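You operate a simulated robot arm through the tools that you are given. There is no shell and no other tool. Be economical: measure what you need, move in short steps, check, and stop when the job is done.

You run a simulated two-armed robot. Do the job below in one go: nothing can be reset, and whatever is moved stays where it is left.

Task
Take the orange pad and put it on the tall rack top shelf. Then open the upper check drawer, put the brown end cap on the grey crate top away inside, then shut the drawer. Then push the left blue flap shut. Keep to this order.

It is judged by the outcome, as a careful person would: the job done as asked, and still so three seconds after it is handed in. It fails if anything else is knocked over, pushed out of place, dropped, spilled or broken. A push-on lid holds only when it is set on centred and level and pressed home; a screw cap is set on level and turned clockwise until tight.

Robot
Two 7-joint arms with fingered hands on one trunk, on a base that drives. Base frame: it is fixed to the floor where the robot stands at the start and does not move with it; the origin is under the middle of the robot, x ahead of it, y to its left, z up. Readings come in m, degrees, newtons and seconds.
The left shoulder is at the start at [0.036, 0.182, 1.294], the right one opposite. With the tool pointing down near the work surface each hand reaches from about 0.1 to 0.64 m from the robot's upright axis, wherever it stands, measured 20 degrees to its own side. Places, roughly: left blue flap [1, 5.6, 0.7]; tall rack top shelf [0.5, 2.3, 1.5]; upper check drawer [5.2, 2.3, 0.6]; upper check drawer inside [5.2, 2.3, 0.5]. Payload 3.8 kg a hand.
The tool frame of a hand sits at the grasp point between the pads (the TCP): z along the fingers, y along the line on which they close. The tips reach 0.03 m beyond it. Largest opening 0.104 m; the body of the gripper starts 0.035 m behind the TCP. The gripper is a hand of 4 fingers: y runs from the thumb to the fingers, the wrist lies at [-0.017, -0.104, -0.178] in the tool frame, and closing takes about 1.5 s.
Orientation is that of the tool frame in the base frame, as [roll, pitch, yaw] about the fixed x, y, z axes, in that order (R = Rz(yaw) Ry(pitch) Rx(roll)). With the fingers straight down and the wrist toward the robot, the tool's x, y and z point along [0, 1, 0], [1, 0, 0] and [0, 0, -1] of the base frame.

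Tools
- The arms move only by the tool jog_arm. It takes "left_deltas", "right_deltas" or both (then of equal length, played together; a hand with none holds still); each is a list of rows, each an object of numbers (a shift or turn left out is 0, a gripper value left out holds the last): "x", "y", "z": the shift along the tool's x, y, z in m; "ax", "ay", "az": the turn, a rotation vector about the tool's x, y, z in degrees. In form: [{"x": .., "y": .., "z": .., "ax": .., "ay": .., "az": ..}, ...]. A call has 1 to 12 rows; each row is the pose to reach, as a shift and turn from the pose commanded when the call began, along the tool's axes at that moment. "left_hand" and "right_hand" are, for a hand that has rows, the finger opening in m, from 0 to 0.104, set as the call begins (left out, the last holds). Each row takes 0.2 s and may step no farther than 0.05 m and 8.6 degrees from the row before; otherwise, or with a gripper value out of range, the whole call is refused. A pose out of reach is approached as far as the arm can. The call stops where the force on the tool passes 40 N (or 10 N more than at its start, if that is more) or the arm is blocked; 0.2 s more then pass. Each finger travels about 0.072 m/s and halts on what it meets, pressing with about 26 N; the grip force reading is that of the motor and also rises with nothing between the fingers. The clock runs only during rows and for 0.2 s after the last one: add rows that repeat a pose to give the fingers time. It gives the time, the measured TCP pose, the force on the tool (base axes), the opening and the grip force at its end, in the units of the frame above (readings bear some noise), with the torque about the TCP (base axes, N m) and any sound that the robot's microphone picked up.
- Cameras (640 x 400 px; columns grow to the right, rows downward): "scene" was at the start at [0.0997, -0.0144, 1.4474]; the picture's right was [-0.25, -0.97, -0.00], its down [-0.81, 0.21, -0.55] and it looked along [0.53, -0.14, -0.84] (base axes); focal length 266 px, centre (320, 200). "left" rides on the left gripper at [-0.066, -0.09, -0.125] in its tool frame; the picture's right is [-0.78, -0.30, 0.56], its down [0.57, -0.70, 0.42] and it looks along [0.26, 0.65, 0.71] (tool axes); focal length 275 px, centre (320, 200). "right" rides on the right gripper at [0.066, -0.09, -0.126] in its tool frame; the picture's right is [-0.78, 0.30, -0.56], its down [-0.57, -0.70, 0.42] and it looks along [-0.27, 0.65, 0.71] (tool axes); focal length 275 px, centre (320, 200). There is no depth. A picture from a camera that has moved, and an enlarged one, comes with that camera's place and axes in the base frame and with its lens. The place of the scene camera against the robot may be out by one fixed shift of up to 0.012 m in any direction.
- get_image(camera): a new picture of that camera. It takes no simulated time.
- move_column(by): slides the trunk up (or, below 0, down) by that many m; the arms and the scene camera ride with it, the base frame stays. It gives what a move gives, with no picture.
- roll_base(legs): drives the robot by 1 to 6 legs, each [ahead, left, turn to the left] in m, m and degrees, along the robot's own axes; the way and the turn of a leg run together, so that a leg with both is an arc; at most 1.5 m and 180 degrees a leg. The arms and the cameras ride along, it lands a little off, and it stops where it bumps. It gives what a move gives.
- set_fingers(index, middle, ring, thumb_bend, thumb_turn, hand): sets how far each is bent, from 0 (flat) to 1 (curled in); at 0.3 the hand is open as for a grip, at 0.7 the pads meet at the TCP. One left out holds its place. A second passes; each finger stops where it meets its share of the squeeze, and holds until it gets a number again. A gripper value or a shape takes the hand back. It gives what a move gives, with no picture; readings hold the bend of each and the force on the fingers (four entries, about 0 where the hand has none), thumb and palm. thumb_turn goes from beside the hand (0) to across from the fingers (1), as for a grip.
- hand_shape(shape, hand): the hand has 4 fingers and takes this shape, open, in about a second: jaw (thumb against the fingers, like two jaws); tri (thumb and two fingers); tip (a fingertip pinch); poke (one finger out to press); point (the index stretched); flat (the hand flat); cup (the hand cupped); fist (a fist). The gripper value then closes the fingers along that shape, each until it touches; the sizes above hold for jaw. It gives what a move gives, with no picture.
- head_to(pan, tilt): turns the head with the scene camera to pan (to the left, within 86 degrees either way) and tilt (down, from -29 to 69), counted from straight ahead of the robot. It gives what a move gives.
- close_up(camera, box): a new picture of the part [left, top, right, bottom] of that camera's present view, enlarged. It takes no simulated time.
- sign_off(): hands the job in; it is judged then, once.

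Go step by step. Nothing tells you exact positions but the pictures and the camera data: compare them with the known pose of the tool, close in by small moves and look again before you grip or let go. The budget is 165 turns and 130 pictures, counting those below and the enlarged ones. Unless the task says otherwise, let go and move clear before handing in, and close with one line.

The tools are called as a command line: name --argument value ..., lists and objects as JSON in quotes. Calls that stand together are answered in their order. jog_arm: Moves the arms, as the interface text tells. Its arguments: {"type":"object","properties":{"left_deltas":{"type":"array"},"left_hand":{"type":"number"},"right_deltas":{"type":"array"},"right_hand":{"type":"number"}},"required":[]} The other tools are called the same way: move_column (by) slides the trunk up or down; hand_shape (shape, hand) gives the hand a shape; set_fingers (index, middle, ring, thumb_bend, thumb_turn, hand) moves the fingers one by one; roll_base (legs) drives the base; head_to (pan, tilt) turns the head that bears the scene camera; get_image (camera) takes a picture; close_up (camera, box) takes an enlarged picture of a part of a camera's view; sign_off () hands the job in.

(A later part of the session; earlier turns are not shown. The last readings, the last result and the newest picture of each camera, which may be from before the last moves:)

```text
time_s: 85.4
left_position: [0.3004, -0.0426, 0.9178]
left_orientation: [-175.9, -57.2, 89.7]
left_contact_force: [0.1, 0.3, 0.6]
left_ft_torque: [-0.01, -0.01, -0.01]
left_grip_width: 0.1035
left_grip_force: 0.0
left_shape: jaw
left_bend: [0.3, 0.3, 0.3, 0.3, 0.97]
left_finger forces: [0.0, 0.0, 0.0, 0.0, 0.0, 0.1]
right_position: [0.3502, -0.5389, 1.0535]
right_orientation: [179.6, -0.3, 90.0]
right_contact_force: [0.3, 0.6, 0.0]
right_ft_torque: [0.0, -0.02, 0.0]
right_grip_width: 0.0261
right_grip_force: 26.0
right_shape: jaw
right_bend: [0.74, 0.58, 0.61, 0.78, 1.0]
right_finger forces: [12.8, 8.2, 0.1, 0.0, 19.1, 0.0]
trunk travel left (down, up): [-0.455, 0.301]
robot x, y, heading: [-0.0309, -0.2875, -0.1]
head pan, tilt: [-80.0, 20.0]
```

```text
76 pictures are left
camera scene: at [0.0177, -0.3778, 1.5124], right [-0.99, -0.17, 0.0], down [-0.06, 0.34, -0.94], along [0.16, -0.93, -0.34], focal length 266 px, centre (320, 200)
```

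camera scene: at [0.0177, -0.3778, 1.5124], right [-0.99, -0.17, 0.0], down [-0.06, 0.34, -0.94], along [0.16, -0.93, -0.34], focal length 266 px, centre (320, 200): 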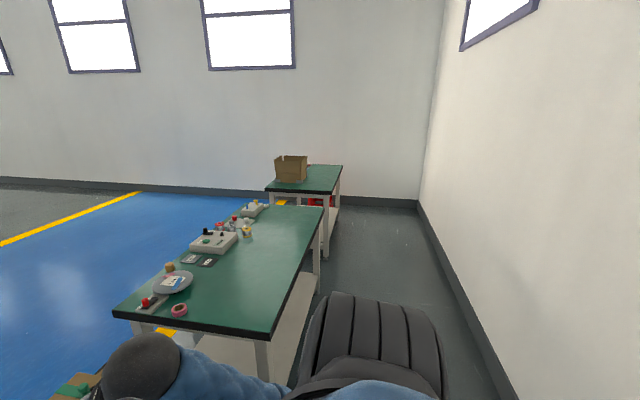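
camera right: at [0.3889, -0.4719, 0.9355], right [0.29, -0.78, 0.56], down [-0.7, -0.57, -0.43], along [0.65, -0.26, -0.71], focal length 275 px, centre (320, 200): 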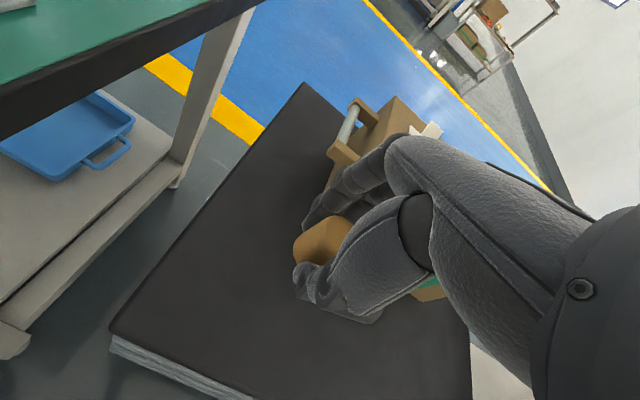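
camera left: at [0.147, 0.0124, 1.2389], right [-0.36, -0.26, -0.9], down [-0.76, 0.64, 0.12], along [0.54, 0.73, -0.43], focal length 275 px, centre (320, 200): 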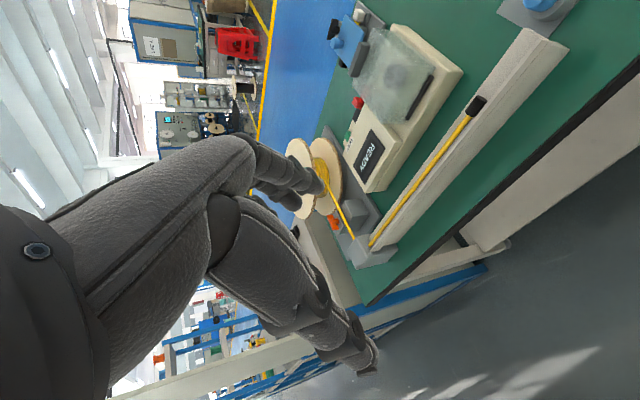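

The -y gap looks tight, so I'll use the +y corridor, whose first part I have already driven. I'll back off and go along it, keeping both hands clear of the benches.

roll_base --legs '[[-0.18, 0, 0.1], [0, 1.3, 0], [-0.08, 0, 0], [0, 1.3, 0]]'

head_to --pan 75 --tilt 25

get_image --camera "scene"

```text
time_s: 99.8
left_position: [0.0417, 2.536, 0.9171]
left_orientation: [-175.9, -57.1, 89.6]
left_contact_force: [0.3, -0.5, 0.3]
left_ft_torque: [-0.01, 0.0, -0.02]
left_grip_width: 0.1039
left_grip_force: 0.1
left_shape: jaw
left_bend: [0.3, 0.3, 0.3, 0.3, 0.97]
left_finger forces: [0.0, 0.0, 0.0, 0.1, 0.1, 0.0]
right_position: [0.0905, 2.0406, 1.0541]
right_orientation: [179.8, -0.2, 89.8]
right_contact_force: [0.9, 0.8, -0.1]
right_ft_torque: [-0.03, 0.0, 0.0]
right_grip_width: 0.0261
right_grip_force: 26.0
right_shape: jaw
right_bend: [0.74, 0.58, 0.61, 0.78, 1.0]
right_finger forces: [12.8, 8.2, 0.0, 0.0, 19.2, 0.0]
trunk travel left (down, up): [-0.455, 0.301]
robot x, y, heading: [-0.2839, 2.292, -0.2]
head pan, tilt: [-80.0, 20.0]
```

```text
time_s: 102.2
left_position: [0.0415, 2.5364, 0.9189]
left_orientation: [-175.9, -57.2, 89.6]
left_contact_force: [0.0, -0.6, -0.8]
left_ft_torque: [0.01, -0.01, 0.0]
left_grip_width: 0.1038
left_grip_force: 0.0
left_shape: jaw
left_bend: [0.3, 0.3, 0.3, 0.3, 0.97]
left_finger forces: [0.0, 0.0, 0.0, 0.0, 0.0, 0.1]
right_position: [0.091, 2.0417, 1.053]
right_orientation: [179.8, -0.3, 89.9]
right_contact_force: [0.4, -0.5, 0.5]
right_ft_torque: [0.0, 0.02, 0.0]
right_grip_width: 0.0261
right_grip_force: 26.5
right_shape: jaw
right_bend: [0.74, 0.58, 0.61, 0.78, 1.0]
right_finger forces: [12.8, 8.3, 0.0, 0.1, 19.1, 0.1]
trunk travel left (down, up): [-0.455, 0.301]
robot x, y, heading: [-0.2911, 2.2898, 0.1]
head pan, tilt: [75.0, 25.0]
```

```text
75 pictures are left
camera scene: at [-0.2327, 2.382, 1.5044], right [0.96, -0.26, 0.0], down [-0.11, -0.41, -0.91], along [0.24, 0.87, -0.42], focal length 266 px, centre (320, 200)
```

scene: 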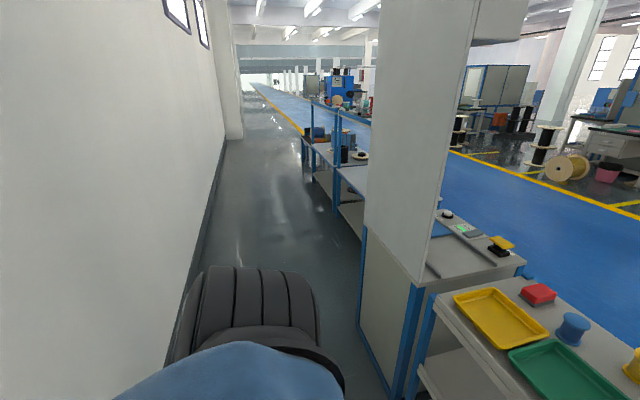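

The corridor is clear, and the tables end at about y = 7.5. I'll drive on in two stages.

roll_base --legs '[[0, 1.4, 0], [0, 1.4, 0], [0, 1.4, 0]]'

head_to --pan 15 --tilt 25

get_image --camera "scene"

```text
time_s: 122.5
left_position: [0.0997, 6.7727, 0.9181]
left_orientation: [-175.9, -57.3, 88.6]
left_contact_force: [0.2, -0.2, 0.0]
left_ft_torque: [0.0, 0.03, -0.01]
left_grip_width: 0.1037
left_grip_force: 0.0
left_shape: jaw
left_bend: [0.3, 0.3, 0.3, 0.3, 0.97]
left_finger forces: [0.1, 0.0, 0.0, 0.0, 0.1, 0.0]
right_position: [0.14, 6.2772, 1.0547]
right_orientation: [179.7, -0.2, 88.8]
right_contact_force: [0.2, 0.0, 0.4]
right_ft_torque: [0.04, -0.01, -0.01]
right_grip_width: 0.026
right_grip_force: 26.5
right_shape: jaw
right_bend: [0.74, 0.58, 0.61, 0.78, 1.0]
right_finger forces: [12.8, 8.2, 0.0, 0.0, 19.2, 0.0]
trunk travel left (down, up): [-0.455, 0.301]
robot x, y, heading: [-0.2314, 6.5335, -1.4]
head pan, tilt: [75.0, 25.0]
```

```text
time_s: 123.8
left_position: [0.1002, 6.7721, 0.9177]
left_orientation: [-175.9, -57.2, 88.6]
left_contact_force: [0.3, -0.4, 0.4]
left_ft_torque: [0.04, 0.03, 0.03]
left_grip_width: 0.1036
left_grip_force: 0.1
left_shape: jaw
left_bend: [0.3, 0.3, 0.3, 0.3, 0.97]
left_finger forces: [0.1, 0.1, 0.1, 0.0, 0.1, 0.0]
right_position: [0.1412, 6.2775, 1.0539]
right_orientation: [179.8, -0.2, 88.7]
right_contact_force: [0.4, -0.1, 0.1]
right_ft_torque: [0.01, -0.02, 0.0]
right_grip_width: 0.026
right_grip_force: 25.6
right_shape: jaw
right_bend: [0.74, 0.58, 0.61, 0.78, 1.0]
right_finger forces: [12.8, 8.2, 0.0, 0.0, 19.2, 0.0]
trunk travel left (down, up): [-0.455, 0.301]
robot x, y, heading: [-0.2323, 6.5354, -1.2]
head pan, tilt: [15.0, 25.0]
```

```text
74 pictures are left
camera scene: at [-0.1131, 6.5578, 1.5044], right [0.24, -0.97, 0.0], down [-0.41, -0.1, -0.91], along [0.88, 0.22, -0.42], focal length 266 px, centre (320, 200)
```

scene: 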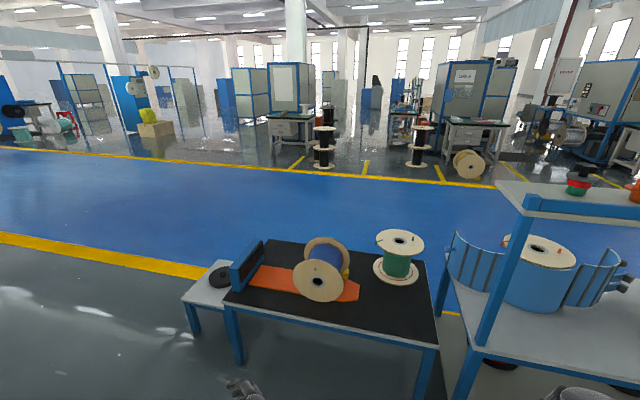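

The blue flaps are on the shelf rack to my right near (1, 5.6); I'll come back for those. I'll go around the table end into the aisle, then along it to the CHECK desk.

roll_base --legs '[[0, 0.9, 1.3], [0, 0.85, 0], [1.3, 0, 0], [1.2, 0, 0]]'

roll_base --legs '[[0, -1.4, 0], [0, -1.4, 0], [0, -1.4, 0], [0, -1.4, 0]]'

head_to --pan -10 --tilt 25

get_image --camera "scene"

```text
time_s: 144.6
left_position: [2.6339, 8.5872, 0.9169]
left_orientation: [-176.0, -57.2, 90.7]
left_contact_force: [-0.6, -1.0, 0.4]
left_ft_torque: [0.01, -0.02, -0.02]
left_grip_width: 0.1037
left_grip_force: 0.1
left_shape: jaw
left_bend: [0.3, 0.3, 0.3, 0.3, 0.97]
left_finger forces: [0.0, 0.0, 0.0, 0.0, 0.0, 0.0]
right_position: [2.69, 8.0949, 1.0539]
right_orientation: [179.8, -0.3, 90.7]
right_contact_force: [0.2, -1.4, 0.2]
right_ft_torque: [0.01, 0.01, -0.02]
right_grip_width: 0.026
right_grip_force: 25.8
right_shape: jaw
right_bend: [0.74, 0.58, 0.61, 0.78, 1.0]
right_finger forces: [12.9, 8.2, 0.0, 0.1, 19.1, 0.1]
trunk travel left (down, up): [-0.455, 0.301]
robot x, y, heading: [2.3087, 8.3352, 0.8]
head pan, tilt: [15.0, 25.0]
```

```text
time_s: 171.4
left_position: [2.6062, 2.9757, 0.9182]
left_orientation: [-176.1, -57.3, 91.6]
left_contact_force: [-0.8, 0.2, -0.4]
left_ft_torque: [0.0, -0.02, -0.02]
left_grip_width: 0.1035
left_grip_force: 0.2
left_shape: jaw
left_bend: [0.3, 0.3, 0.3, 0.3, 0.97]
left_finger forces: [0.1, 0.1, 0.0, 0.0, 0.0, 0.1]
right_position: [2.6699, 2.4827, 1.0541]
right_orientation: [179.7, -0.3, 91.7]
right_contact_force: [0.3, -0.4, 0.5]
right_ft_torque: [-0.01, 0.02, 0.03]
right_grip_width: 0.0261
right_grip_force: 25.7
right_shape: jaw
right_bend: [0.74, 0.58, 0.61, 0.78, 1.0]
right_finger forces: [12.8, 8.2, 0.0, 0.1, 19.2, 0.0]
trunk travel left (down, up): [-0.455, 0.301]
robot x, y, heading: [2.2885, 2.7208, 1.6]
head pan, tilt: [15.0, 25.0]
```

```text
time_s: 172.3
left_position: [2.6071, 2.9746, 0.918]
left_orientation: [-175.9, -57.3, 91.5]
left_contact_force: [-0.4, -0.9, -0.1]
left_ft_torque: [-0.02, -0.01, 0.02]
left_grip_width: 0.1039
left_grip_force: 0.0
left_shape: jaw
left_bend: [0.3, 0.3, 0.3, 0.3, 0.97]
left_finger forces: [0.0, 0.0, 0.0, 0.0, 0.1, 0.0]
right_position: [2.6727, 2.4835, 1.0539]
right_orientation: [179.7, -0.2, 91.7]
right_contact_force: [0.8, 0.6, -0.7]
right_ft_torque: [-0.04, -0.02, -0.02]
right_grip_width: 0.0261
right_grip_force: 25.7
right_shape: jaw
right_bend: [0.74, 0.58, 0.61, 0.78, 1.0]
right_finger forces: [12.8, 8.1, 0.1, 0.1, 19.2, 0.0]
trunk travel left (down, up): [-0.455, 0.301]
robot x, y, heading: [2.2837, 2.7201, 1.5]
head pan, tilt: [-10.0, 25.0]
```

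```text
73 pictures are left
camera scene: at [2.4067, 2.7105, 1.5044], right [-0.15, -0.99, 0.0], down [-0.42, 0.06, -0.91], along [0.9, -0.13, -0.42], focal length 266 px, centre (320, 200)
```

scene: 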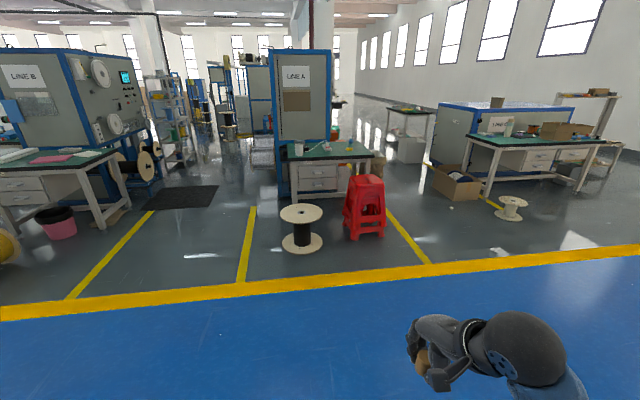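

The desk's front is partly blocked by a floor spool near (4.6, 2.6) and a red stool near (4.7, 1.9). Both are lower than the drawer. I'll zoom in on the drawer.

close_up --camera "scene" --box '[260, 120, 420, 260]'

close_up --camera "scene" --box '[285, 135, 385, 210]'

```text
2.86 times, centred on (340, 190) of scene
camera zoom: at [2.4067, 2.7105, 1.5044], right [-0.15, -0.99, 0.0], down [-0.42, 0.06, -0.91], along [0.9, -0.13, -0.42], focal length 759 px, centre (263, 229)
```

zoom: 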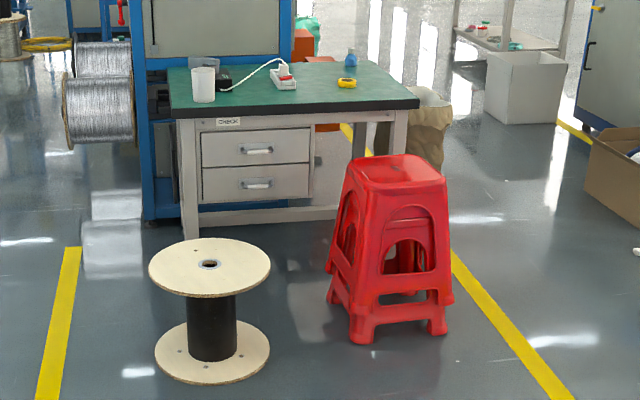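

```text
5.33 times, centred on (335, 172) of scene
camera zoom: at [2.4067, 2.7105, 1.5044], right [-0.15, -0.99, 0.0], down [-0.42, 0.06, -0.91], along [0.9, -0.13, -0.42], focal length 1417 px, centre (240, 347)
```

zoom: 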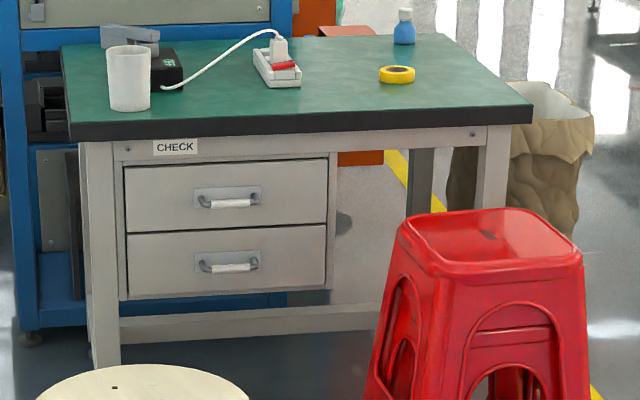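

roll_base --legs '[[1.25, -0.3, -1.5]]'

head_to --pan 0 --tilt 35

get_image --camera "scene"

```text
time_s: 178.9
left_position: [3.8994, 2.6506, 0.9171]
left_orientation: [-176.0, -57.3, 87.8]
left_contact_force: [-0.4, 0.2, -1.1]
left_ft_torque: [0.0, 0.0, -0.01]
left_grip_width: 0.1038
left_grip_force: 0.1
left_shape: jaw
left_bend: [0.3, 0.3, 0.3, 0.3, 0.97]
left_finger forces: [0.0, 0.0, 0.0, 0.1, 0.1, 0.1]
right_position: [3.9332, 2.1546, 1.0535]
right_orientation: [179.7, -0.3, 87.9]
right_contact_force: [0.8, 0.5, 0.1]
right_ft_torque: [0.0, -0.03, 0.02]
right_grip_width: 0.026
right_grip_force: 26.0
right_shape: jaw
right_bend: [0.74, 0.58, 0.61, 0.78, 1.0]
right_finger forces: [12.8, 8.2, 0.0, 0.0, 19.3, 0.1]
trunk travel left (down, up): [-0.455, 0.301]
robot x, y, heading: [3.5628, 2.4171, -2.1]
head pan, tilt: [-10.0, 25.0]
```

```text
time_s: 179.6
left_position: [3.8994, 2.6507, 0.9182]
left_orientation: [-175.9, -57.2, 87.8]
left_contact_force: [0.6, -0.9, 0.3]
left_ft_torque: [-0.02, 0.0, 0.02]
left_grip_width: 0.1038
left_grip_force: 0.1
left_shape: jaw
left_bend: [0.3, 0.3, 0.3, 0.3, 0.97]
left_finger forces: [0.0, 0.0, 0.0, 0.0, 0.1, 0.0]
right_position: [3.9317, 2.155, 1.0538]
right_orientation: [179.8, -0.3, 87.9]
right_contact_force: [0.7, 0.2, -0.4]
right_ft_torque: [-0.02, 0.0, 0.0]
right_grip_width: 0.0264
right_grip_force: 26.4
right_shape: jaw
right_bend: [0.74, 0.58, 0.61, 0.78, 1.0]
right_finger forces: [12.9, 8.1, 0.0, 0.0, 19.1, 0.1]
trunk travel left (down, up): [-0.455, 0.301]
robot x, y, heading: [3.5638, 2.4144, -2.0]
head pan, tilt: [0.0, 35.0]
```

```text
70 pictures are left
camera scene: at [3.6808, 2.4152, 1.4887], right [-0.04, -1.0, 0.0], down [-0.57, 0.02, -0.82], along [0.82, -0.03, -0.57], focal length 266 px, centre (320, 200)
```

scene: 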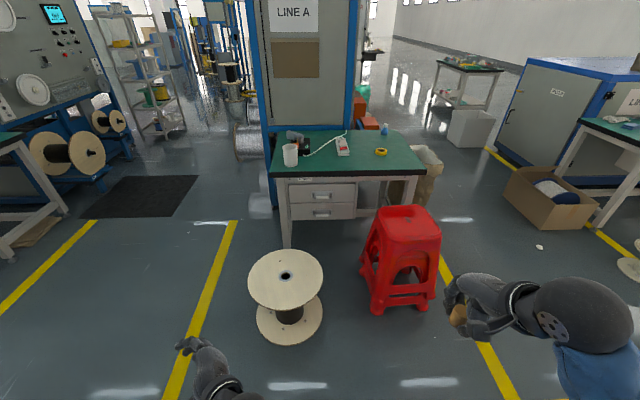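

Desk geometry from here: desk face x ≈ 5.17, upper handle near (5.14, 2.35, 0.48), drawer y from 2.11 to 2.57. The spool has radius 0.2 at (4.58, 2.56), and the stool spans x 4.6–4.93, y 1.7–2.07. I'll lower the trunk here so the left arm can reach forward more horizontally.

move_column --by -0.32

get_image --camera "left"

```text
time_s: 182.9
left_position: [3.9082, 2.6803, 0.6018]
left_orientation: [-177.5, -64.0, 84.9]
left_contact_force: [0.3, 0.4, -0.5]
left_ft_torque: [-0.02, 0.01, 0.0]
left_grip_width: 0.1039
left_grip_force: 0.0
left_shape: jaw
left_bend: [0.3, 0.3, 0.3, 0.3, 0.97]
left_finger forces: [0.0, 0.0, 0.0, 0.0, 0.1, 0.0]
right_position: [3.9514, 2.1524, 0.6487]
right_orientation: [-165.3, -0.4, 88.0]
right_contact_force: [-0.3, -1.1, 0.2]
right_ft_torque: [0.02, 0.03, 0.05]
right_grip_width: 0.0262
right_grip_force: 26.1
right_shape: jaw
right_bend: [0.74, 0.58, 0.61, 0.78, 1.0]
right_finger forces: [12.8, 8.2, 0.1, 0.0, 19.1, 0.0]
trunk travel left (down, up): [-0.135, 0.621]
robot x, y, heading: [3.567, 2.4151, -2.0]
head pan, tilt: [0.0, 35.0]
stopped: the arm was blocked; the commanded pose is now the measured one
```

```text
69 pictures are left
camera left: at [3.8112, 2.5434, 0.5985], right [-0.31, 0.18, -0.94], down [-0.66, 0.67, 0.34], along [0.68, 0.72, -0.09], focal length 275 px, centre (320, 200)
```

left: 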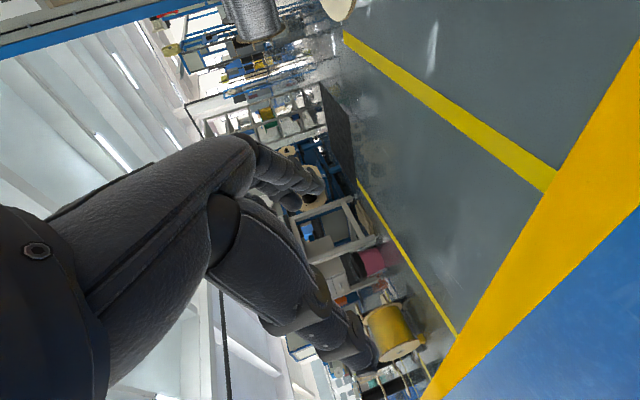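

I'll swing the left hand back to pointing down and raise the right hand with the cap, all in free space.

jog_arm --left_deltas '[{"ay": -8, "x": 0.017, "z": -0.008}, {"ay": -16, "x": 0.034, "z": -0.016}, {"ay": -24, "x": 0.05, "z": -0.025}, {"ay": -32, "x": 0.067, "z": -0.033}, {"ay": -40, "x": 0.084, "z": -0.041}, {"ay": -48, "x": 0.1, "z": -0.05}, {"ay": -56, "x": 0.118, "z": -0.058}, {"ay": -64, "x": 0.135, "z": -0.066}]' --right_deltas '[{"y": -0.01, "z": -0.036}, {"y": -0.02, "z": -0.072}, {"y": -0.03, "z": -0.108}, {"y": -0.04, "z": -0.144}, {"y": -0.05, "z": -0.18}, {"y": -0.06, "z": -0.216}, {"y": -0.07, "z": -0.252}, {"y": -0.078, "z": -0.288}]'

get_image --camera "scene"

```text
time_s: 183.8
left_position: [3.9207, 2.6827, 0.6251]
left_orientation: [-175.7, -45.8, 78.5]
left_contact_force: [0.4, 0.1, 0.0]
left_ft_torque: [0.03, -0.03, 0.0]
left_grip_width: 0.104
left_grip_force: 0.0
left_shape: jaw
left_bend: [0.3, 0.3, 0.3, 0.3, 0.97]
left_finger forces: [0.0, 0.0, 0.0, 0.0, 0.0, 0.0]
left hand out of reach, approached as far as the arm can: row 3, 4
right_position: [3.9882, 2.1492, 0.7621]
right_orientation: [-165.2, -0.2, 88.0]
right_contact_force: [0.9, 0.1, -0.5]
right_ft_torque: [-0.01, 0.02, 0.01]
right_grip_width: 0.0259
right_grip_force: 26.2
right_shape: jaw
right_bend: [0.74, 0.58, 0.61, 0.78, 1.0]
right_finger forces: [12.9, 8.0, 0.0, 0.0, 19.0, 0.0]
right hand out of reach, approached as far as the arm can: row 1, 2, 3, 4
trunk travel left (down, up): [-0.135, 0.621]
robot x, y, heading: [3.5669, 2.4137, -2.1]
head pan, tilt: [0.0, 35.0]
stopped in row 4 (left hand): the arm was blocked; the commanded pose is now the measured one
```

```text
68 pictures are left
camera scene: at [3.8063, 2.4106, 1.1612], right [-0.04, -1.0, 0.0], down [-0.57, 0.02, -0.82], along [0.82, -0.03, -0.57], focal length 266 px, centre (320, 200)
```

scene: 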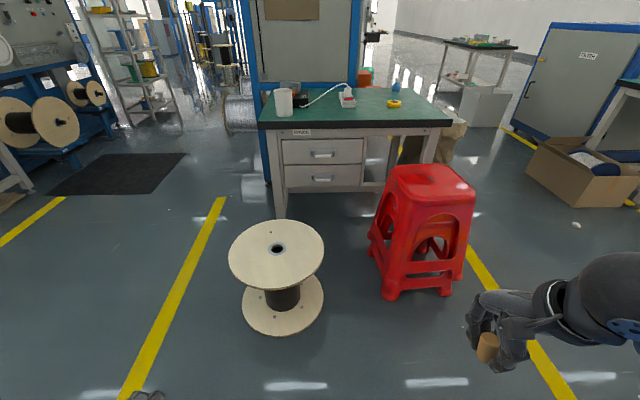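

The trunk leans forward as it lowers, which helps reach. The left arm is cramped near the body, so I'll extend it forward first and then finish turning it.

jog_arm --left_deltas '[{"x": 0.012, "y": 0.04}, {"x": 0.024, "y": 0.08}, {"x": 0.036, "y": 0.12}, {"x": 0.05, "y": 0.16}, {"x": 0.064, "y": 0.2}]' --right_deltas '[{"z": -0.03}, {"z": -0.06}, {"z": -0.09}, {"z": -0.12}, {"z": -0.15}]'

```text
time_s: 185.0
left_position: [4.126, 2.7122, 0.6616]
left_orientation: [-174.5, -48.4, 77.7]
left_contact_force: [-0.6, -1.5, 1.2]
left_ft_torque: [0.01, -0.01, 0.05]
left_grip_width: 0.1039
left_grip_force: 0.2
left_shape: jaw
left_bend: [0.3, 0.3, 0.3, 0.3, 0.97]
left_finger forces: [0.0, 0.0, 0.1, 0.1, 0.1, 0.1]
right_position: [4.0263, 2.1482, 0.9073]
right_orientation: [-165.2, -0.2, 87.8]
right_contact_force: [0.3, -0.1, 0.1]
right_ft_torque: [0.02, 0.01, -0.02]
right_grip_width: 0.0259
right_grip_force: 26.2
right_shape: jaw
right_bend: [0.74, 0.58, 0.61, 0.78, 1.0]
right_finger forces: [12.8, 7.9, 0.1, 0.0, 18.8, 0.1]
trunk travel left (down, up): [-0.135, 0.621]
robot x, y, heading: [3.5596, 2.4204, -2.1]
head pan, tilt: [0.0, 35.0]
```

jog_arm --left_deltas '[{"ay": -8}, {"ay": -16}, {"ay": -24}, {"ay": -32}, {"ay": -40}, {"ay": -48}]'

jog_arm --left_deltas '[{"ax": -8}, {"ax": -16}, {"ax": -24}, {"ax": -32}, {"ax": -40}, {"ax": -48}, {"ax": -56}, {"ax": -60}]'

get_image --camera "left"

```text
time_s: 186.4
left_position: [4.1257, 2.6963, 0.6597]
left_orientation: [-176.9, 2.5, 81.6]
left_contact_force: [-0.1, 0.1, 0.4]
left_ft_torque: [0.06, -0.02, 0.0]
left_grip_width: 0.1039
left_grip_force: 0.0
left_shape: jaw
left_bend: [0.3, 0.3, 0.3, 0.3, 0.97]
left_finger forces: [0.0, 0.0, 0.1, 0.0, 0.1, 0.0]
right_position: [4.0275, 2.1484, 0.9079]
right_orientation: [-165.3, -0.2, 87.9]
right_contact_force: [-0.6, 1.3, 0.2]
right_ft_torque: [0.01, 0.01, 0.0]
right_grip_width: 0.0263
right_grip_force: 25.8
right_shape: jaw
right_bend: [0.74, 0.58, 0.61, 0.78, 1.0]
right_finger forces: [12.7, 8.0, 0.0, 0.1, 18.8, 0.0]
trunk travel left (down, up): [-0.135, 0.621]
robot x, y, heading: [3.5641, 2.4173, -2.0]
head pan, tilt: [0.0, 35.0]
```

```text
time_s: 188.2
left_position: [4.1259, 2.6967, 0.6569]
left_orientation: [123.1, 2.3, 81.7]
left_contact_force: [-0.4, 0.1, 0.3]
left_ft_torque: [0.06, 0.01, -0.01]
left_grip_width: 0.1041
left_grip_force: 0.0
left_shape: jaw
left_bend: [0.3, 0.3, 0.3, 0.3, 0.97]
left_finger forces: [0.0, 0.0, 0.0, 0.0, 0.0, 0.0]
right_position: [4.0267, 2.1496, 0.9067]
right_orientation: [-165.2, -0.2, 87.9]
right_contact_force: [0.0, 0.3, -1.1]
right_ft_torque: [-0.01, 0.0, 0.0]
right_grip_width: 0.026
right_grip_force: 25.6
right_shape: jaw
right_bend: [0.74, 0.58, 0.61, 0.78, 1.0]
right_finger forces: [12.8, 8.0, 0.1, 0.0, 18.8, 0.0]
trunk travel left (down, up): [-0.135, 0.621]
robot x, y, heading: [3.5622, 2.4159, -2.2]
head pan, tilt: [0.0, 35.0]
```

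```text
67 pictures are left
camera left: at [3.9642, 2.6544, 0.6544], right [0.18, -0.83, -0.52], down [0.05, 0.54, -0.84], along [0.98, 0.13, 0.14], focal length 275 px, centre (320, 200)
```

left: 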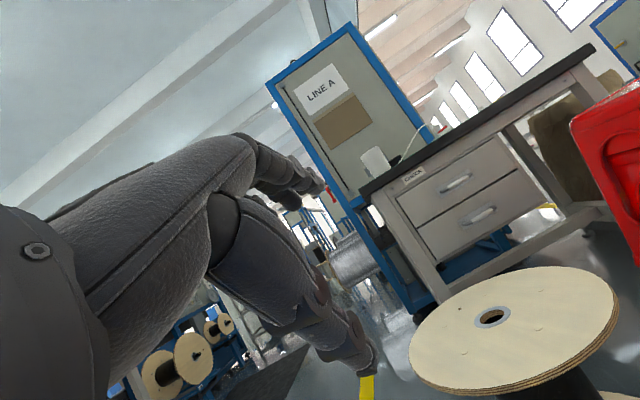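

Triangulating from both cameras puts the upper handle at about (5.05, 2.34, 0.58). I'll drive to about (4.20, 2.15), which keeps clear of the spool and stool, with both hands passing above them.

roll_base --legs '[[0.35, -0.24, 2.0], [0.28, 0, 0]]'

get_image --camera "scene"

get_image --camera "left"

```text
time_s: 192.3
left_position: [4.7351, 2.4677, 0.6587]
left_orientation: [123.1, 2.2, 83.8]
left_contact_force: [-0.8, 0.0, -0.1]
left_ft_torque: [-0.02, 0.0, 0.02]
left_grip_width: 0.1039
left_grip_force: 0.1
left_shape: jaw
left_bend: [0.3, 0.3, 0.3, 0.3, 0.97]
left_finger forces: [0.0, 0.0, 0.0, 0.0, 0.1, 0.0]
right_position: [4.6549, 1.9162, 0.9065]
right_orientation: [-165.1, -0.2, 90.0]
right_contact_force: [0.5, 0.7, -0.7]
right_ft_torque: [0.04, 0.01, 0.01]
right_grip_width: 0.0259
right_grip_force: 25.5
right_shape: jaw
right_bend: [0.74, 0.58, 0.61, 0.78, 1.0]
right_finger forces: [12.9, 8.1, 0.1, 0.0, 19.0, 0.0]
trunk travel left (down, up): [-0.135, 0.621]
robot x, y, heading: [4.1819, 2.165, 0.1]
head pan, tilt: [0.0, 35.0]
```

```text
66 pictures are left
camera scene: at [4.4255, 2.1695, 1.1611], right [0.0, -1.0, 0.0], down [-0.57, 0.0, -0.82], along [0.82, 0.0, -0.57], focal length 266 px, centre (320, 200)
```

scene: 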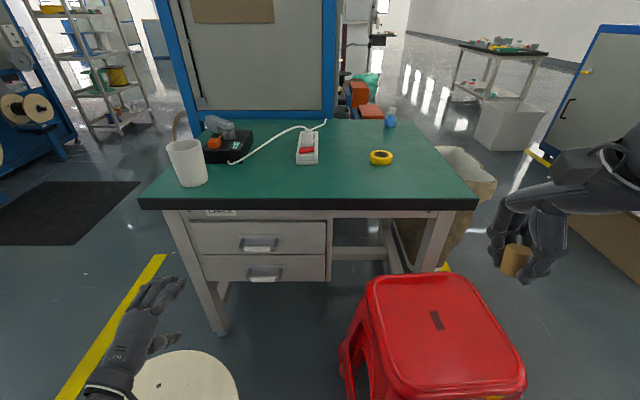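

```text
65 pictures are left
camera left: at [4.574, 2.4193, 0.6547], right [0.22, -0.82, -0.52], down [0.03, 0.54, -0.84], along [0.98, 0.17, 0.14], focal length 275 px, centre (320, 200)
```

left: 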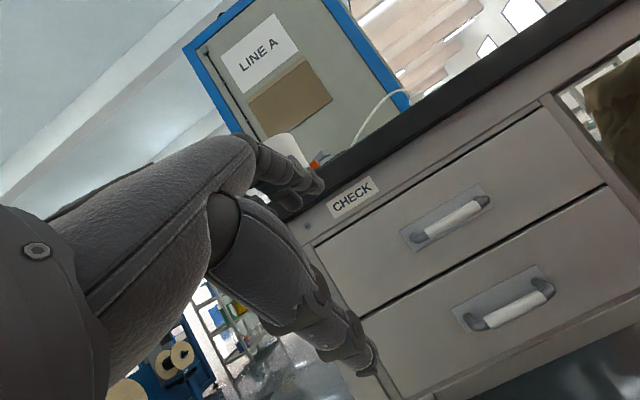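

The handle bar is now fixed at about (4.99, 2.349, 0.593). I'll move the left hand just in front of it with a moderate opening, then look.

jog_arm --left_deltas '[{"x": -0.016, "y": 0.011, "z": 0.034, "ax": -2}, {"x": -0.032, "y": 0.021, "z": 0.068, "ax": -4}, {"x": -0.048, "y": 0.032, "z": 0.102, "ax": -6}, {"x": -0.064, "y": 0.043, "z": 0.137, "ax": -8}, {"x": -0.08, "y": 0.053, "z": 0.171, "ax": -8}, {"x": -0.095, "y": 0.064, "z": 0.205, "ax": -8}]' --left_hand 0.075

get_image --camera "left"

close_up --camera "scene" --box '[180, 190, 340, 300]'

```text
time_s: 193.7
left_position: [4.9296, 2.3487, 0.6052]
left_orientation: [115.1, 2.3, 83.6]
left_contact_force: [-0.7, -0.8, 0.8]
left_ft_torque: [0.0, 0.03, -0.02]
left_grip_width: 0.0751
left_grip_force: 0.1
left_shape: jaw
left_bend: [0.27, 0.36, 0.33, 0.55, 0.98]
left_finger forces: [0.0, 0.1, 0.0, 0.0, 0.0, 0.0]
right_position: [4.6549, 1.9162, 0.908]
right_orientation: [-165.2, -0.2, 90.1]
right_contact_force: [-0.1, 0.0, 0.8]
right_ft_torque: [0.0, 0.0, 0.0]
right_grip_width: 0.0257
right_grip_force: 26.2
right_shape: jaw
right_bend: [0.74, 0.58, 0.61, 0.78, 1.0]
right_finger forces: [12.8, 8.0, 0.0, 0.0, 18.8, 0.0]
trunk travel left (down, up): [-0.135, 0.621]
robot x, y, heading: [4.1839, 2.1681, 0.2]
head pan, tilt: [0.0, 35.0]
```

```text
64 pictures are left
camera left: at [4.7719, 2.299, 0.5798], right [0.29, -0.83, -0.47], down [0.14, 0.53, -0.84], along [0.95, 0.18, 0.27], focal length 275 px, centre (320, 200)
```

left: 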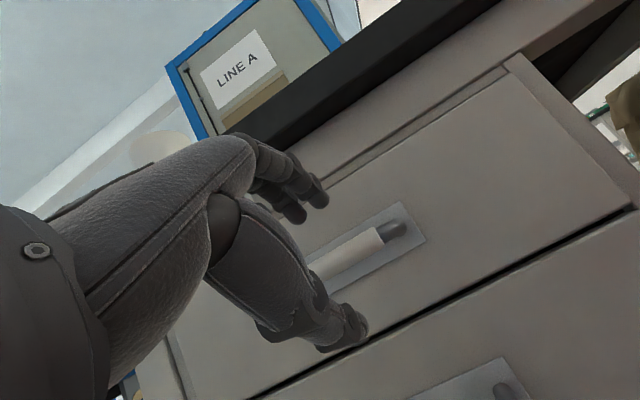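

```text
3.64 times, centred on (260, 245) of scene
camera zoom: at [4.4254, 2.1695, 1.1611], right [0.0, -1.0, 0.0], down [-0.57, 0.0, -0.82], along [0.82, 0.0, -0.57], focal length 966 px, centre (538, 36)
```

zoom: 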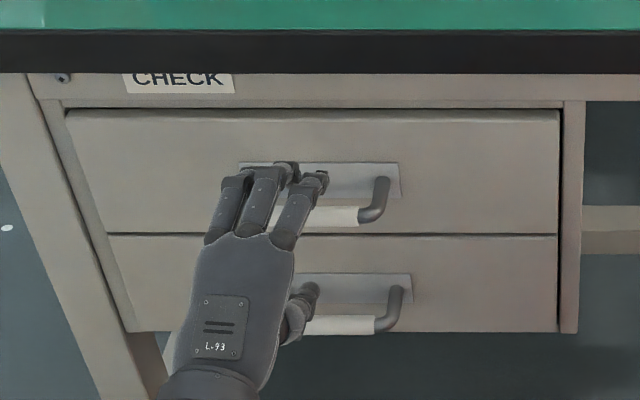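

The hand lines up with the bar. I'll advance about 45 mm so the bar sits between thumb and fingers.

jog_arm --left_deltas '[{"x": -0.003, "y": 0.007, "z": 0.02}, {"x": -0.006, "y": 0.0145, "z": 0.03}, {"x": -0.006, "y": 0.0145, "z": 0.039}, {"x": -0.006, "y": 0.0145, "z": 0.047}]' --left_hand 0.068

get_image --camera "left"

close_up --camera "scene" --box '[180, 190, 340, 300]'

```text
time_s: 194.8
left_position: [4.9729, 2.337, 0.6018]
left_orientation: [114.4, 2.3, 83.8]
left_contact_force: [-28.0, 1.3, 8.4]
left_ft_torque: [0.01, -1.1, 0.28]
left_grip_width: 0.0663
left_grip_force: 0.0
left_shape: jaw
left_bend: [0.73, 0.39, 0.35, 0.6, 0.99]
left_finger forces: [13.2, 6.9, 7.6, 0.0, 0.0, 0.0]
right_position: [4.653, 1.9166, 0.9087]
right_orientation: [-165.4, -0.2, 90.1]
right_contact_force: [0.1, 0.8, -0.3]
right_ft_torque: [-0.02, -0.04, 0.01]
right_grip_width: 0.026
right_grip_force: 25.7
right_shape: jaw
right_bend: [0.74, 0.58, 0.61, 0.78, 1.0]
right_finger forces: [12.8, 8.1, 0.1, 0.0, 18.9, 0.0]
trunk travel left (down, up): [-0.135, 0.621]
robot x, y, heading: [4.1787, 2.1673, -0.0]
head pan, tilt: [0.0, 35.0]
stopped in row 4 (left hand): the force on the tool passed its limit (the readings are from after the stop); the commanded pose is now the measured one
```

```text
62 pictures are left
camera left: at [4.8151, 2.2883, 0.5741], right [0.3, -0.83, -0.47], down [0.15, 0.53, -0.84], along [0.94, 0.18, 0.29], focal length 275 px, centre (320, 200)
```

left: 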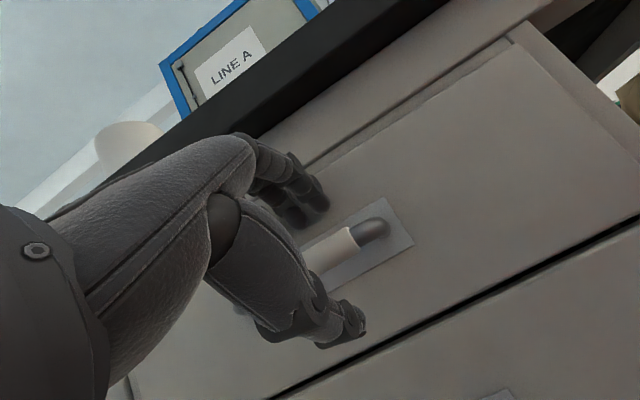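

```text
3.64 times, centred on (260, 245) of scene
camera zoom: at [4.4213, 2.1698, 1.1621], right [0.0, -1.0, 0.0], down [-0.57, 0.0, -0.82], along [0.82, 0.0, -0.57], focal length 966 px, centre (538, 36)
```

zoom: 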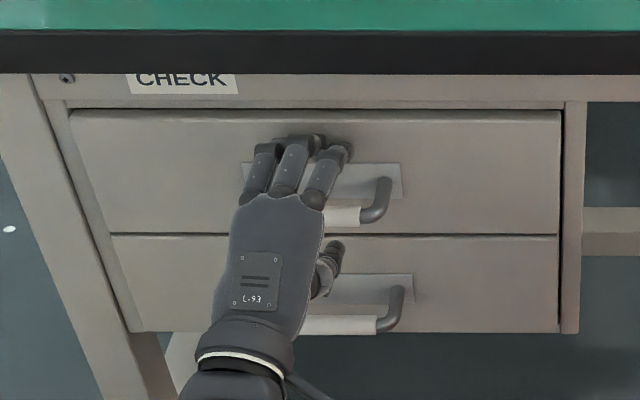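

The fingertips have reached the drawer face above the bar. I'll back off a few millimetres and close on the bar.

jog_arm --left_deltas '[{"z": -0.006}, {"z": -0.006}, {"z": -0.006}]'

jog_arm --left_deltas '[{}, {}, {}, {}, {}, {}, {}]' --left_hand 0.0

get_image --camera "left"

```text
time_s: 195.6
left_position: [4.971, 2.3392, 0.601]
left_orientation: [114.9, 2.3, 83.8]
left_contact_force: [-0.4, -0.4, -0.5]
left_ft_torque: [-0.02, 0.01, -0.02]
left_grip_width: 0.0678
left_grip_force: 0.1
left_shape: jaw
left_bend: [0.73, 0.39, 0.35, 0.6, 0.99]
left_finger forces: [0.0, 0.1, 0.0, 0.0, 0.1, 0.0]
right_position: [4.6554, 1.9163, 0.9073]
right_orientation: [-165.2, -0.2, 90.1]
right_contact_force: [0.2, -0.4, 0.9]
right_ft_torque: [0.04, 0.0, 0.01]
right_grip_width: 0.0258
right_grip_force: 26.4
right_shape: jaw
right_bend: [0.74, 0.58, 0.61, 0.78, 1.0]
right_finger forces: [12.8, 8.0, 0.1, 0.0, 18.9, 0.0]
trunk travel left (down, up): [-0.135, 0.621]
robot x, y, heading: [4.182, 2.1645, -0.0]
head pan, tilt: [0.0, 35.0]
```

```text
time_s: 197.2
left_position: [4.9697, 2.3379, 0.598]
left_orientation: [115.0, 2.3, 83.9]
left_contact_force: [1.0, -0.3, -8.5]
left_ft_torque: [0.0, 0.03, 0.0]
left_grip_width: 0.0081
left_grip_force: 26.3
left_shape: jaw
left_bend: [0.7, 0.7, 0.7, 0.77, 1.0]
left_finger forces: [11.0, 2.3, 1.7, 0.0, 21.0, 0.0]
right_position: [4.6558, 1.9161, 0.9075]
right_orientation: [-165.2, -0.3, 90.2]
right_contact_force: [-0.7, 0.2, 0.6]
right_ft_torque: [-0.01, 0.02, 0.04]
right_grip_width: 0.0263
right_grip_force: 25.9
right_shape: jaw
right_bend: [0.74, 0.58, 0.61, 0.78, 1.0]
right_finger forces: [12.9, 8.1, 0.1, 0.1, 18.9, 0.0]
trunk travel left (down, up): [-0.135, 0.621]
robot x, y, heading: [4.1795, 2.1612, 0.1]
head pan, tilt: [0.0, 35.0]
```

```text
60 pictures are left
camera left: at [4.812, 2.2891, 0.5726], right [0.29, -0.83, -0.47], down [0.14, 0.53, -0.84], along [0.95, 0.18, 0.27], focal length 275 px, centre (320, 200)
```

left: 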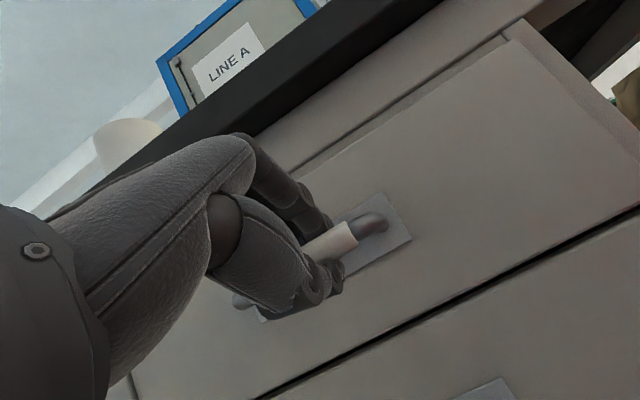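

The fingers wrap the bar. I'll pull straight back.

jog_arm --left_deltas '[{"x": -0.002, "y": -0.0084, "z": -0.018}, {"x": -0.004, "y": -0.0168, "z": -0.036}, {"x": -0.0065, "y": -0.025, "z": -0.054}, {"x": -0.0086, "y": -0.0336, "z": -0.072}]'

get_image --camera "scene"

```text
time_s: 198.2
left_position: [4.8894, 2.3384, 0.5984]
left_orientation: [115.2, 2.2, 83.9]
left_contact_force: [-1.0, 1.6, -12.9]
left_ft_torque: [-0.01, 0.09, 0.0]
left_grip_width: 0.0088
left_grip_force: 26.6
left_shape: jaw
left_bend: [0.7, 0.7, 0.7, 0.77, 1.0]
left_finger forces: [10.1, 1.7, 1.2, 0.0, 22.2, 0.0]
right_position: [4.6546, 1.9178, 0.9059]
right_orientation: [-165.2, -0.2, 90.0]
right_contact_force: [-0.1, 0.4, -0.1]
right_ft_torque: [-0.02, -0.04, -0.01]
right_grip_width: 0.0259
right_grip_force: 26.5
right_shape: jaw
right_bend: [0.74, 0.58, 0.61, 0.78, 1.0]
right_finger forces: [12.8, 8.1, 0.0, 0.0, 18.9, 0.0]
trunk travel left (down, up): [-0.135, 0.621]
robot x, y, heading: [4.1834, 2.1639, 0.5]
head pan, tilt: [0.0, 35.0]
```

```text
59 pictures are left
camera scene: at [4.4253, 2.1703, 1.161], right [0.0, -1.0, 0.0], down [-0.57, 0.0, -0.82], along [0.82, 0.0, -0.57], focal length 266 px, centre (320, 200)
```

scene: 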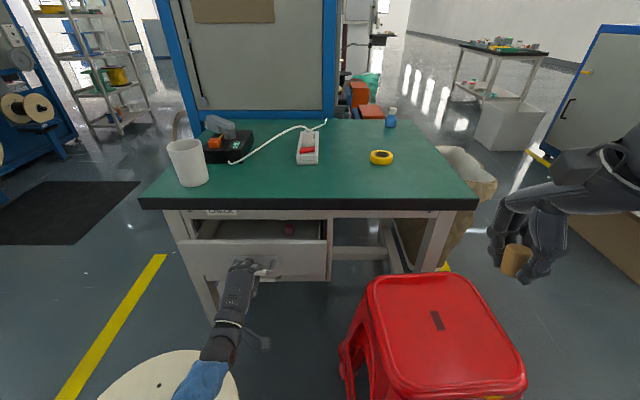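

jog_arm --left_deltas '[{"x": -0.0027, "y": -0.0105, "z": -0.0225}, {"x": -0.0054, "y": -0.021, "z": -0.045}, {"x": -0.008, "y": -0.0315, "z": -0.0675}, {"x": -0.0108, "y": -0.042, "z": -0.09}, {"x": -0.0135, "y": -0.0525, "z": -0.1125}, {"x": -0.016, "y": -0.063, "z": -0.135}]'

head_to --pan 10 --tilt 50

get_image --camera "scene"

```text
time_s: 199.6
left_position: [4.7376, 2.3398, 0.5984]
left_orientation: [115.0, 2.3, 84.0]
left_contact_force: [-1.0, -2.3, -16.3]
left_ft_torque: [-0.04, 0.02, 0.0]
left_grip_width: 0.0083
left_grip_force: 26.6
left_shape: jaw
left_bend: [0.7, 0.7, 0.7, 0.77, 1.0]
left_finger forces: [0.8, 0.0, 0.1, 0.1, 23.9, 0.1]
right_position: [4.6553, 1.916, 0.9078]
right_orientation: [-165.1, -0.2, 90.2]
right_contact_force: [-0.3, 0.4, 0.7]
right_ft_torque: [0.01, -0.02, 0.0]
right_grip_width: 0.0259
right_grip_force: 26.2
right_shape: jaw
right_bend: [0.74, 0.58, 0.61, 0.78, 1.0]
right_finger forces: [12.8, 8.2, 0.0, 0.0, 18.9, 0.0]
trunk travel left (down, up): [-0.135, 0.621]
robot x, y, heading: [4.182, 2.1659, -0.0]
head pan, tilt: [0.0, 35.0]
```

```text
time_s: 200.3
left_position: [4.7395, 2.3399, 0.5976]
left_orientation: [115.1, 2.3, 83.8]
left_contact_force: [-0.8, -2.4, -16.6]
left_ft_torque: [0.01, 0.02, -0.03]
left_grip_width: 0.0086
left_grip_force: 25.8
left_shape: jaw
left_bend: [0.7, 0.7, 0.7, 0.77, 1.0]
left_finger forces: [0.7, 0.0, 0.0, 0.0, 24.2, 0.0]
right_position: [4.6553, 1.9163, 0.9074]
right_orientation: [-165.2, -0.2, 90.2]
right_contact_force: [-0.6, 0.5, -0.2]
right_ft_torque: [0.06, 0.0, -0.01]
right_grip_width: 0.0261
right_grip_force: 26.1
right_shape: jaw
right_bend: [0.74, 0.58, 0.61, 0.78, 1.0]
right_finger forces: [12.8, 8.1, 0.0, 0.0, 18.8, 0.0]
trunk travel left (down, up): [-0.135, 0.621]
robot x, y, heading: [4.1804, 2.1642, 0.2]
head pan, tilt: [10.0, 50.0]
```

```text
58 pictures are left
camera scene: at [4.4138, 2.1833, 1.1392], right [0.17, -0.98, 0.0], down [-0.75, -0.13, -0.64], along [0.63, 0.11, -0.77], focal length 266 px, centre (320, 200)
```

scene: 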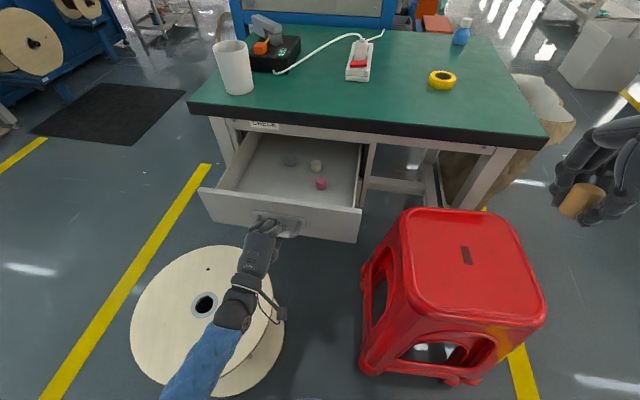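

The drawer is open about 0.23 m, with three small items inside at the back and centre. Space is free at the front of the interior, around (4.89, 2.25). I'll let go of the handle and move the left hand out of the way.

jog_arm --left_deltas '[{}, {}, {}, {}, {}, {}]' --left_hand 0.07

jog_arm --left_deltas '[{"z": -0.02}, {"z": -0.04}, {"z": -0.065, "x": 0.02}, {"z": -0.09, "x": 0.05}, {"z": -0.1, "x": 0.09}, {"z": -0.1, "x": 0.13}, {"z": -0.1, "x": 0.17}]'

get_image --camera "scene"

```text
time_s: 201.7
left_position: [4.7394, 2.3405, 0.6014]
left_orientation: [114.8, 2.3, 84.1]
left_contact_force: [-0.5, -0.2, -0.7]
left_ft_torque: [0.01, 0.01, 0.0]
left_grip_width: 0.0699
left_grip_force: 0.1
left_shape: jaw
left_bend: [0.28, 0.38, 0.35, 0.59, 0.99]
left_finger forces: [0.0, 0.0, 0.0, 0.1, 0.0, 0.0]
right_position: [4.6547, 1.9165, 0.9072]
right_orientation: [-165.3, -0.1, 90.1]
right_contact_force: [0.2, -0.8, -0.6]
right_ft_torque: [-0.02, 0.01, 0.01]
right_grip_width: 0.0258
right_grip_force: 26.2
right_shape: jaw
right_bend: [0.74, 0.58, 0.61, 0.78, 1.0]
right_finger forces: [12.8, 8.0, 0.0, 0.0, 18.8, 0.0]
trunk travel left (down, up): [-0.135, 0.621]
robot x, y, heading: [4.1804, 2.1668, 0.2]
head pan, tilt: [10.0, 50.0]
```

```text
time_s: 203.3
left_position: [4.6656, 2.5195, 0.6369]
left_orientation: [114.8, 2.4, 83.9]
left_contact_force: [1.7, -0.3, 0.2]
left_ft_torque: [0.03, -0.01, 0.0]
left_grip_width: 0.0697
left_grip_force: 0.0
left_shape: jaw
left_bend: [0.28, 0.38, 0.35, 0.59, 0.99]
left_finger forces: [0.1, 0.1, 0.0, 0.0, 0.0, 0.0]
right_position: [4.654, 1.9159, 0.908]
right_orientation: [-165.3, -0.2, 90.1]
right_contact_force: [-0.1, -0.6, 0.6]
right_ft_torque: [0.01, 0.0, 0.0]
right_grip_width: 0.0261
right_grip_force: 26.3
right_shape: jaw
right_bend: [0.74, 0.58, 0.61, 0.78, 1.0]
right_finger forces: [12.8, 8.1, 0.0, 0.0, 18.9, 0.0]
trunk travel left (down, up): [-0.135, 0.621]
robot x, y, heading: [4.1835, 2.1662, 0.0]
head pan, tilt: [10.0, 50.0]
```

```text
57 pictures are left
camera scene: at [4.4125, 2.1832, 1.1395], right [0.18, -0.98, 0.0], down [-0.75, -0.13, -0.64], along [0.63, 0.11, -0.77], focal length 266 px, centre (320, 200)
```

scene: 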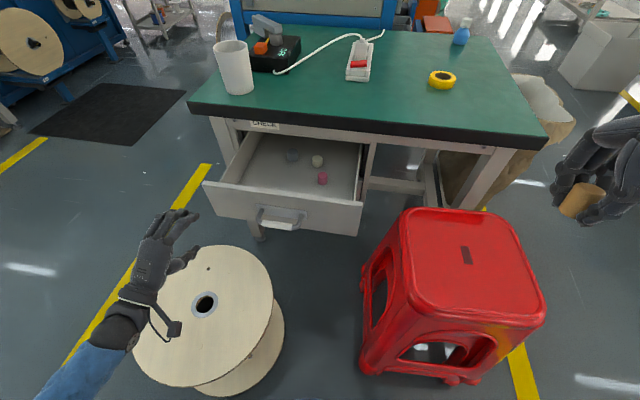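

jog_arm --right_deltas '[{"x": 0.036, "y": 0.019, "z": -0.005, "ax": -3}, {"x": 0.072, "y": 0.038, "z": -0.01, "ax": -6}, {"x": 0.108, "y": 0.058, "z": -0.015, "ax": -9}, {"x": 0.144, "y": 0.077, "z": -0.02, "ax": -12}, {"x": 0.18, "y": 0.0965, "z": -0.026, "ax": -15}]'

jog_arm --right_deltas '[{"x": 0.031, "y": 0.023, "z": 0.01, "az": -5}, {"x": 0.062, "y": 0.046, "z": 0.025, "az": -10}, {"x": 0.093, "y": 0.068, "z": 0.04, "az": -15}, {"x": 0.124, "y": 0.091, "z": 0.06, "az": -20}, {"x": 0.155, "y": 0.114, "z": 0.08, "az": -25}, {"x": 0.184, "y": 0.136, "z": 0.11, "az": -30}]'

get_image --camera "scene"

get_image --camera "right"

```text
time_s: 204.5
left_position: [4.6676, 2.5186, 0.6373]
left_orientation: [114.9, 2.3, 83.9]
left_contact_force: [-0.5, -0.2, 0.0]
left_ft_torque: [-0.01, -0.01, 0.04]
left_grip_width: 0.0696
left_grip_force: 0.0
left_shape: jaw
left_bend: [0.28, 0.38, 0.35, 0.59, 0.99]
left_finger forces: [0.0, 0.1, 0.0, 0.0, 0.1, 0.1]
right_position: [4.7544, 2.0967, 0.9084]
right_orientation: [179.7, 0.0, 90.0]
right_contact_force: [-0.1, -0.2, -0.2]
right_ft_torque: [0.02, -0.02, -0.01]
right_grip_width: 0.0258
right_grip_force: 26.2
right_shape: jaw
right_bend: [0.74, 0.58, 0.61, 0.78, 1.0]
right_finger forces: [12.8, 8.0, 0.1, 0.1, 18.9, 0.0]
trunk travel left (down, up): [-0.135, 0.621]
robot x, y, heading: [4.1807, 2.165, 0.4]
head pan, tilt: [10.0, 50.0]
```

```text
time_s: 205.9
left_position: [4.6667, 2.5179, 0.6377]
left_orientation: [114.8, 2.3, 83.9]
left_contact_force: [0.4, -0.1, 1.1]
left_ft_torque: [0.01, 0.01, 0.01]
left_grip_width: 0.0699
left_grip_force: 0.1
left_shape: jaw
left_bend: [0.28, 0.38, 0.35, 0.59, 0.99]
left_finger forces: [0.1, 0.1, 0.0, 0.0, 0.0, 0.1]
right_position: [4.8897, 2.2818, 0.7993]
right_orientation: [179.5, 0.0, 120.3]
right_contact_force: [-0.2, -0.3, -0.9]
right_ft_torque: [0.01, 0.01, -0.01]
right_grip_width: 0.0257
right_grip_force: 25.8
right_shape: jaw
right_bend: [0.74, 0.58, 0.61, 0.78, 1.0]
right_finger forces: [12.8, 7.9, 0.0, 0.0, 18.7, 0.1]
trunk travel left (down, up): [-0.135, 0.621]
robot x, y, heading: [4.1801, 2.1656, -0.2]
head pan, tilt: [10.0, 50.0]
```

```text
56 pictures are left
camera scene: at [4.4127, 2.1833, 1.1394], right [0.18, -0.98, 0.0], down [-0.75, -0.13, -0.64], along [0.63, 0.11, -0.77], focal length 266 px, centre (320, 200)
```

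scene: 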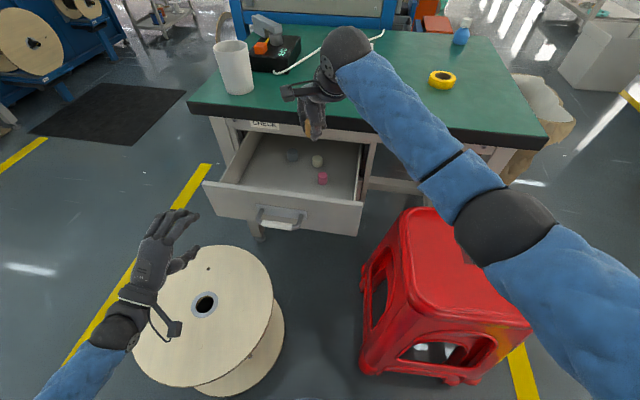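

```text
55 pictures are left
camera right: at [4.7787, 2.2922, 0.9246], right [0.64, -0.52, 0.56], down [-0.32, -0.85, -0.43], along [0.7, 0.1, -0.71], focal length 275 px, centre (320, 200)
```

right: 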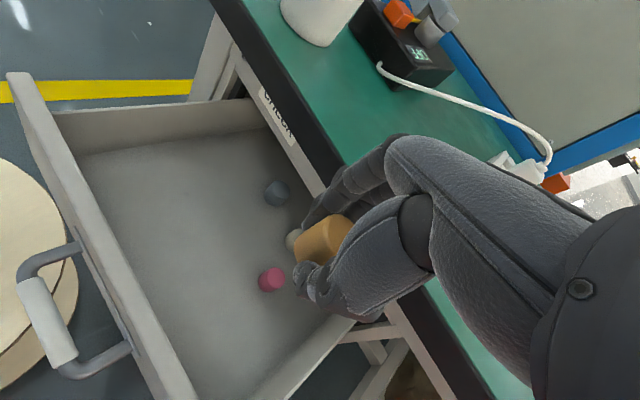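

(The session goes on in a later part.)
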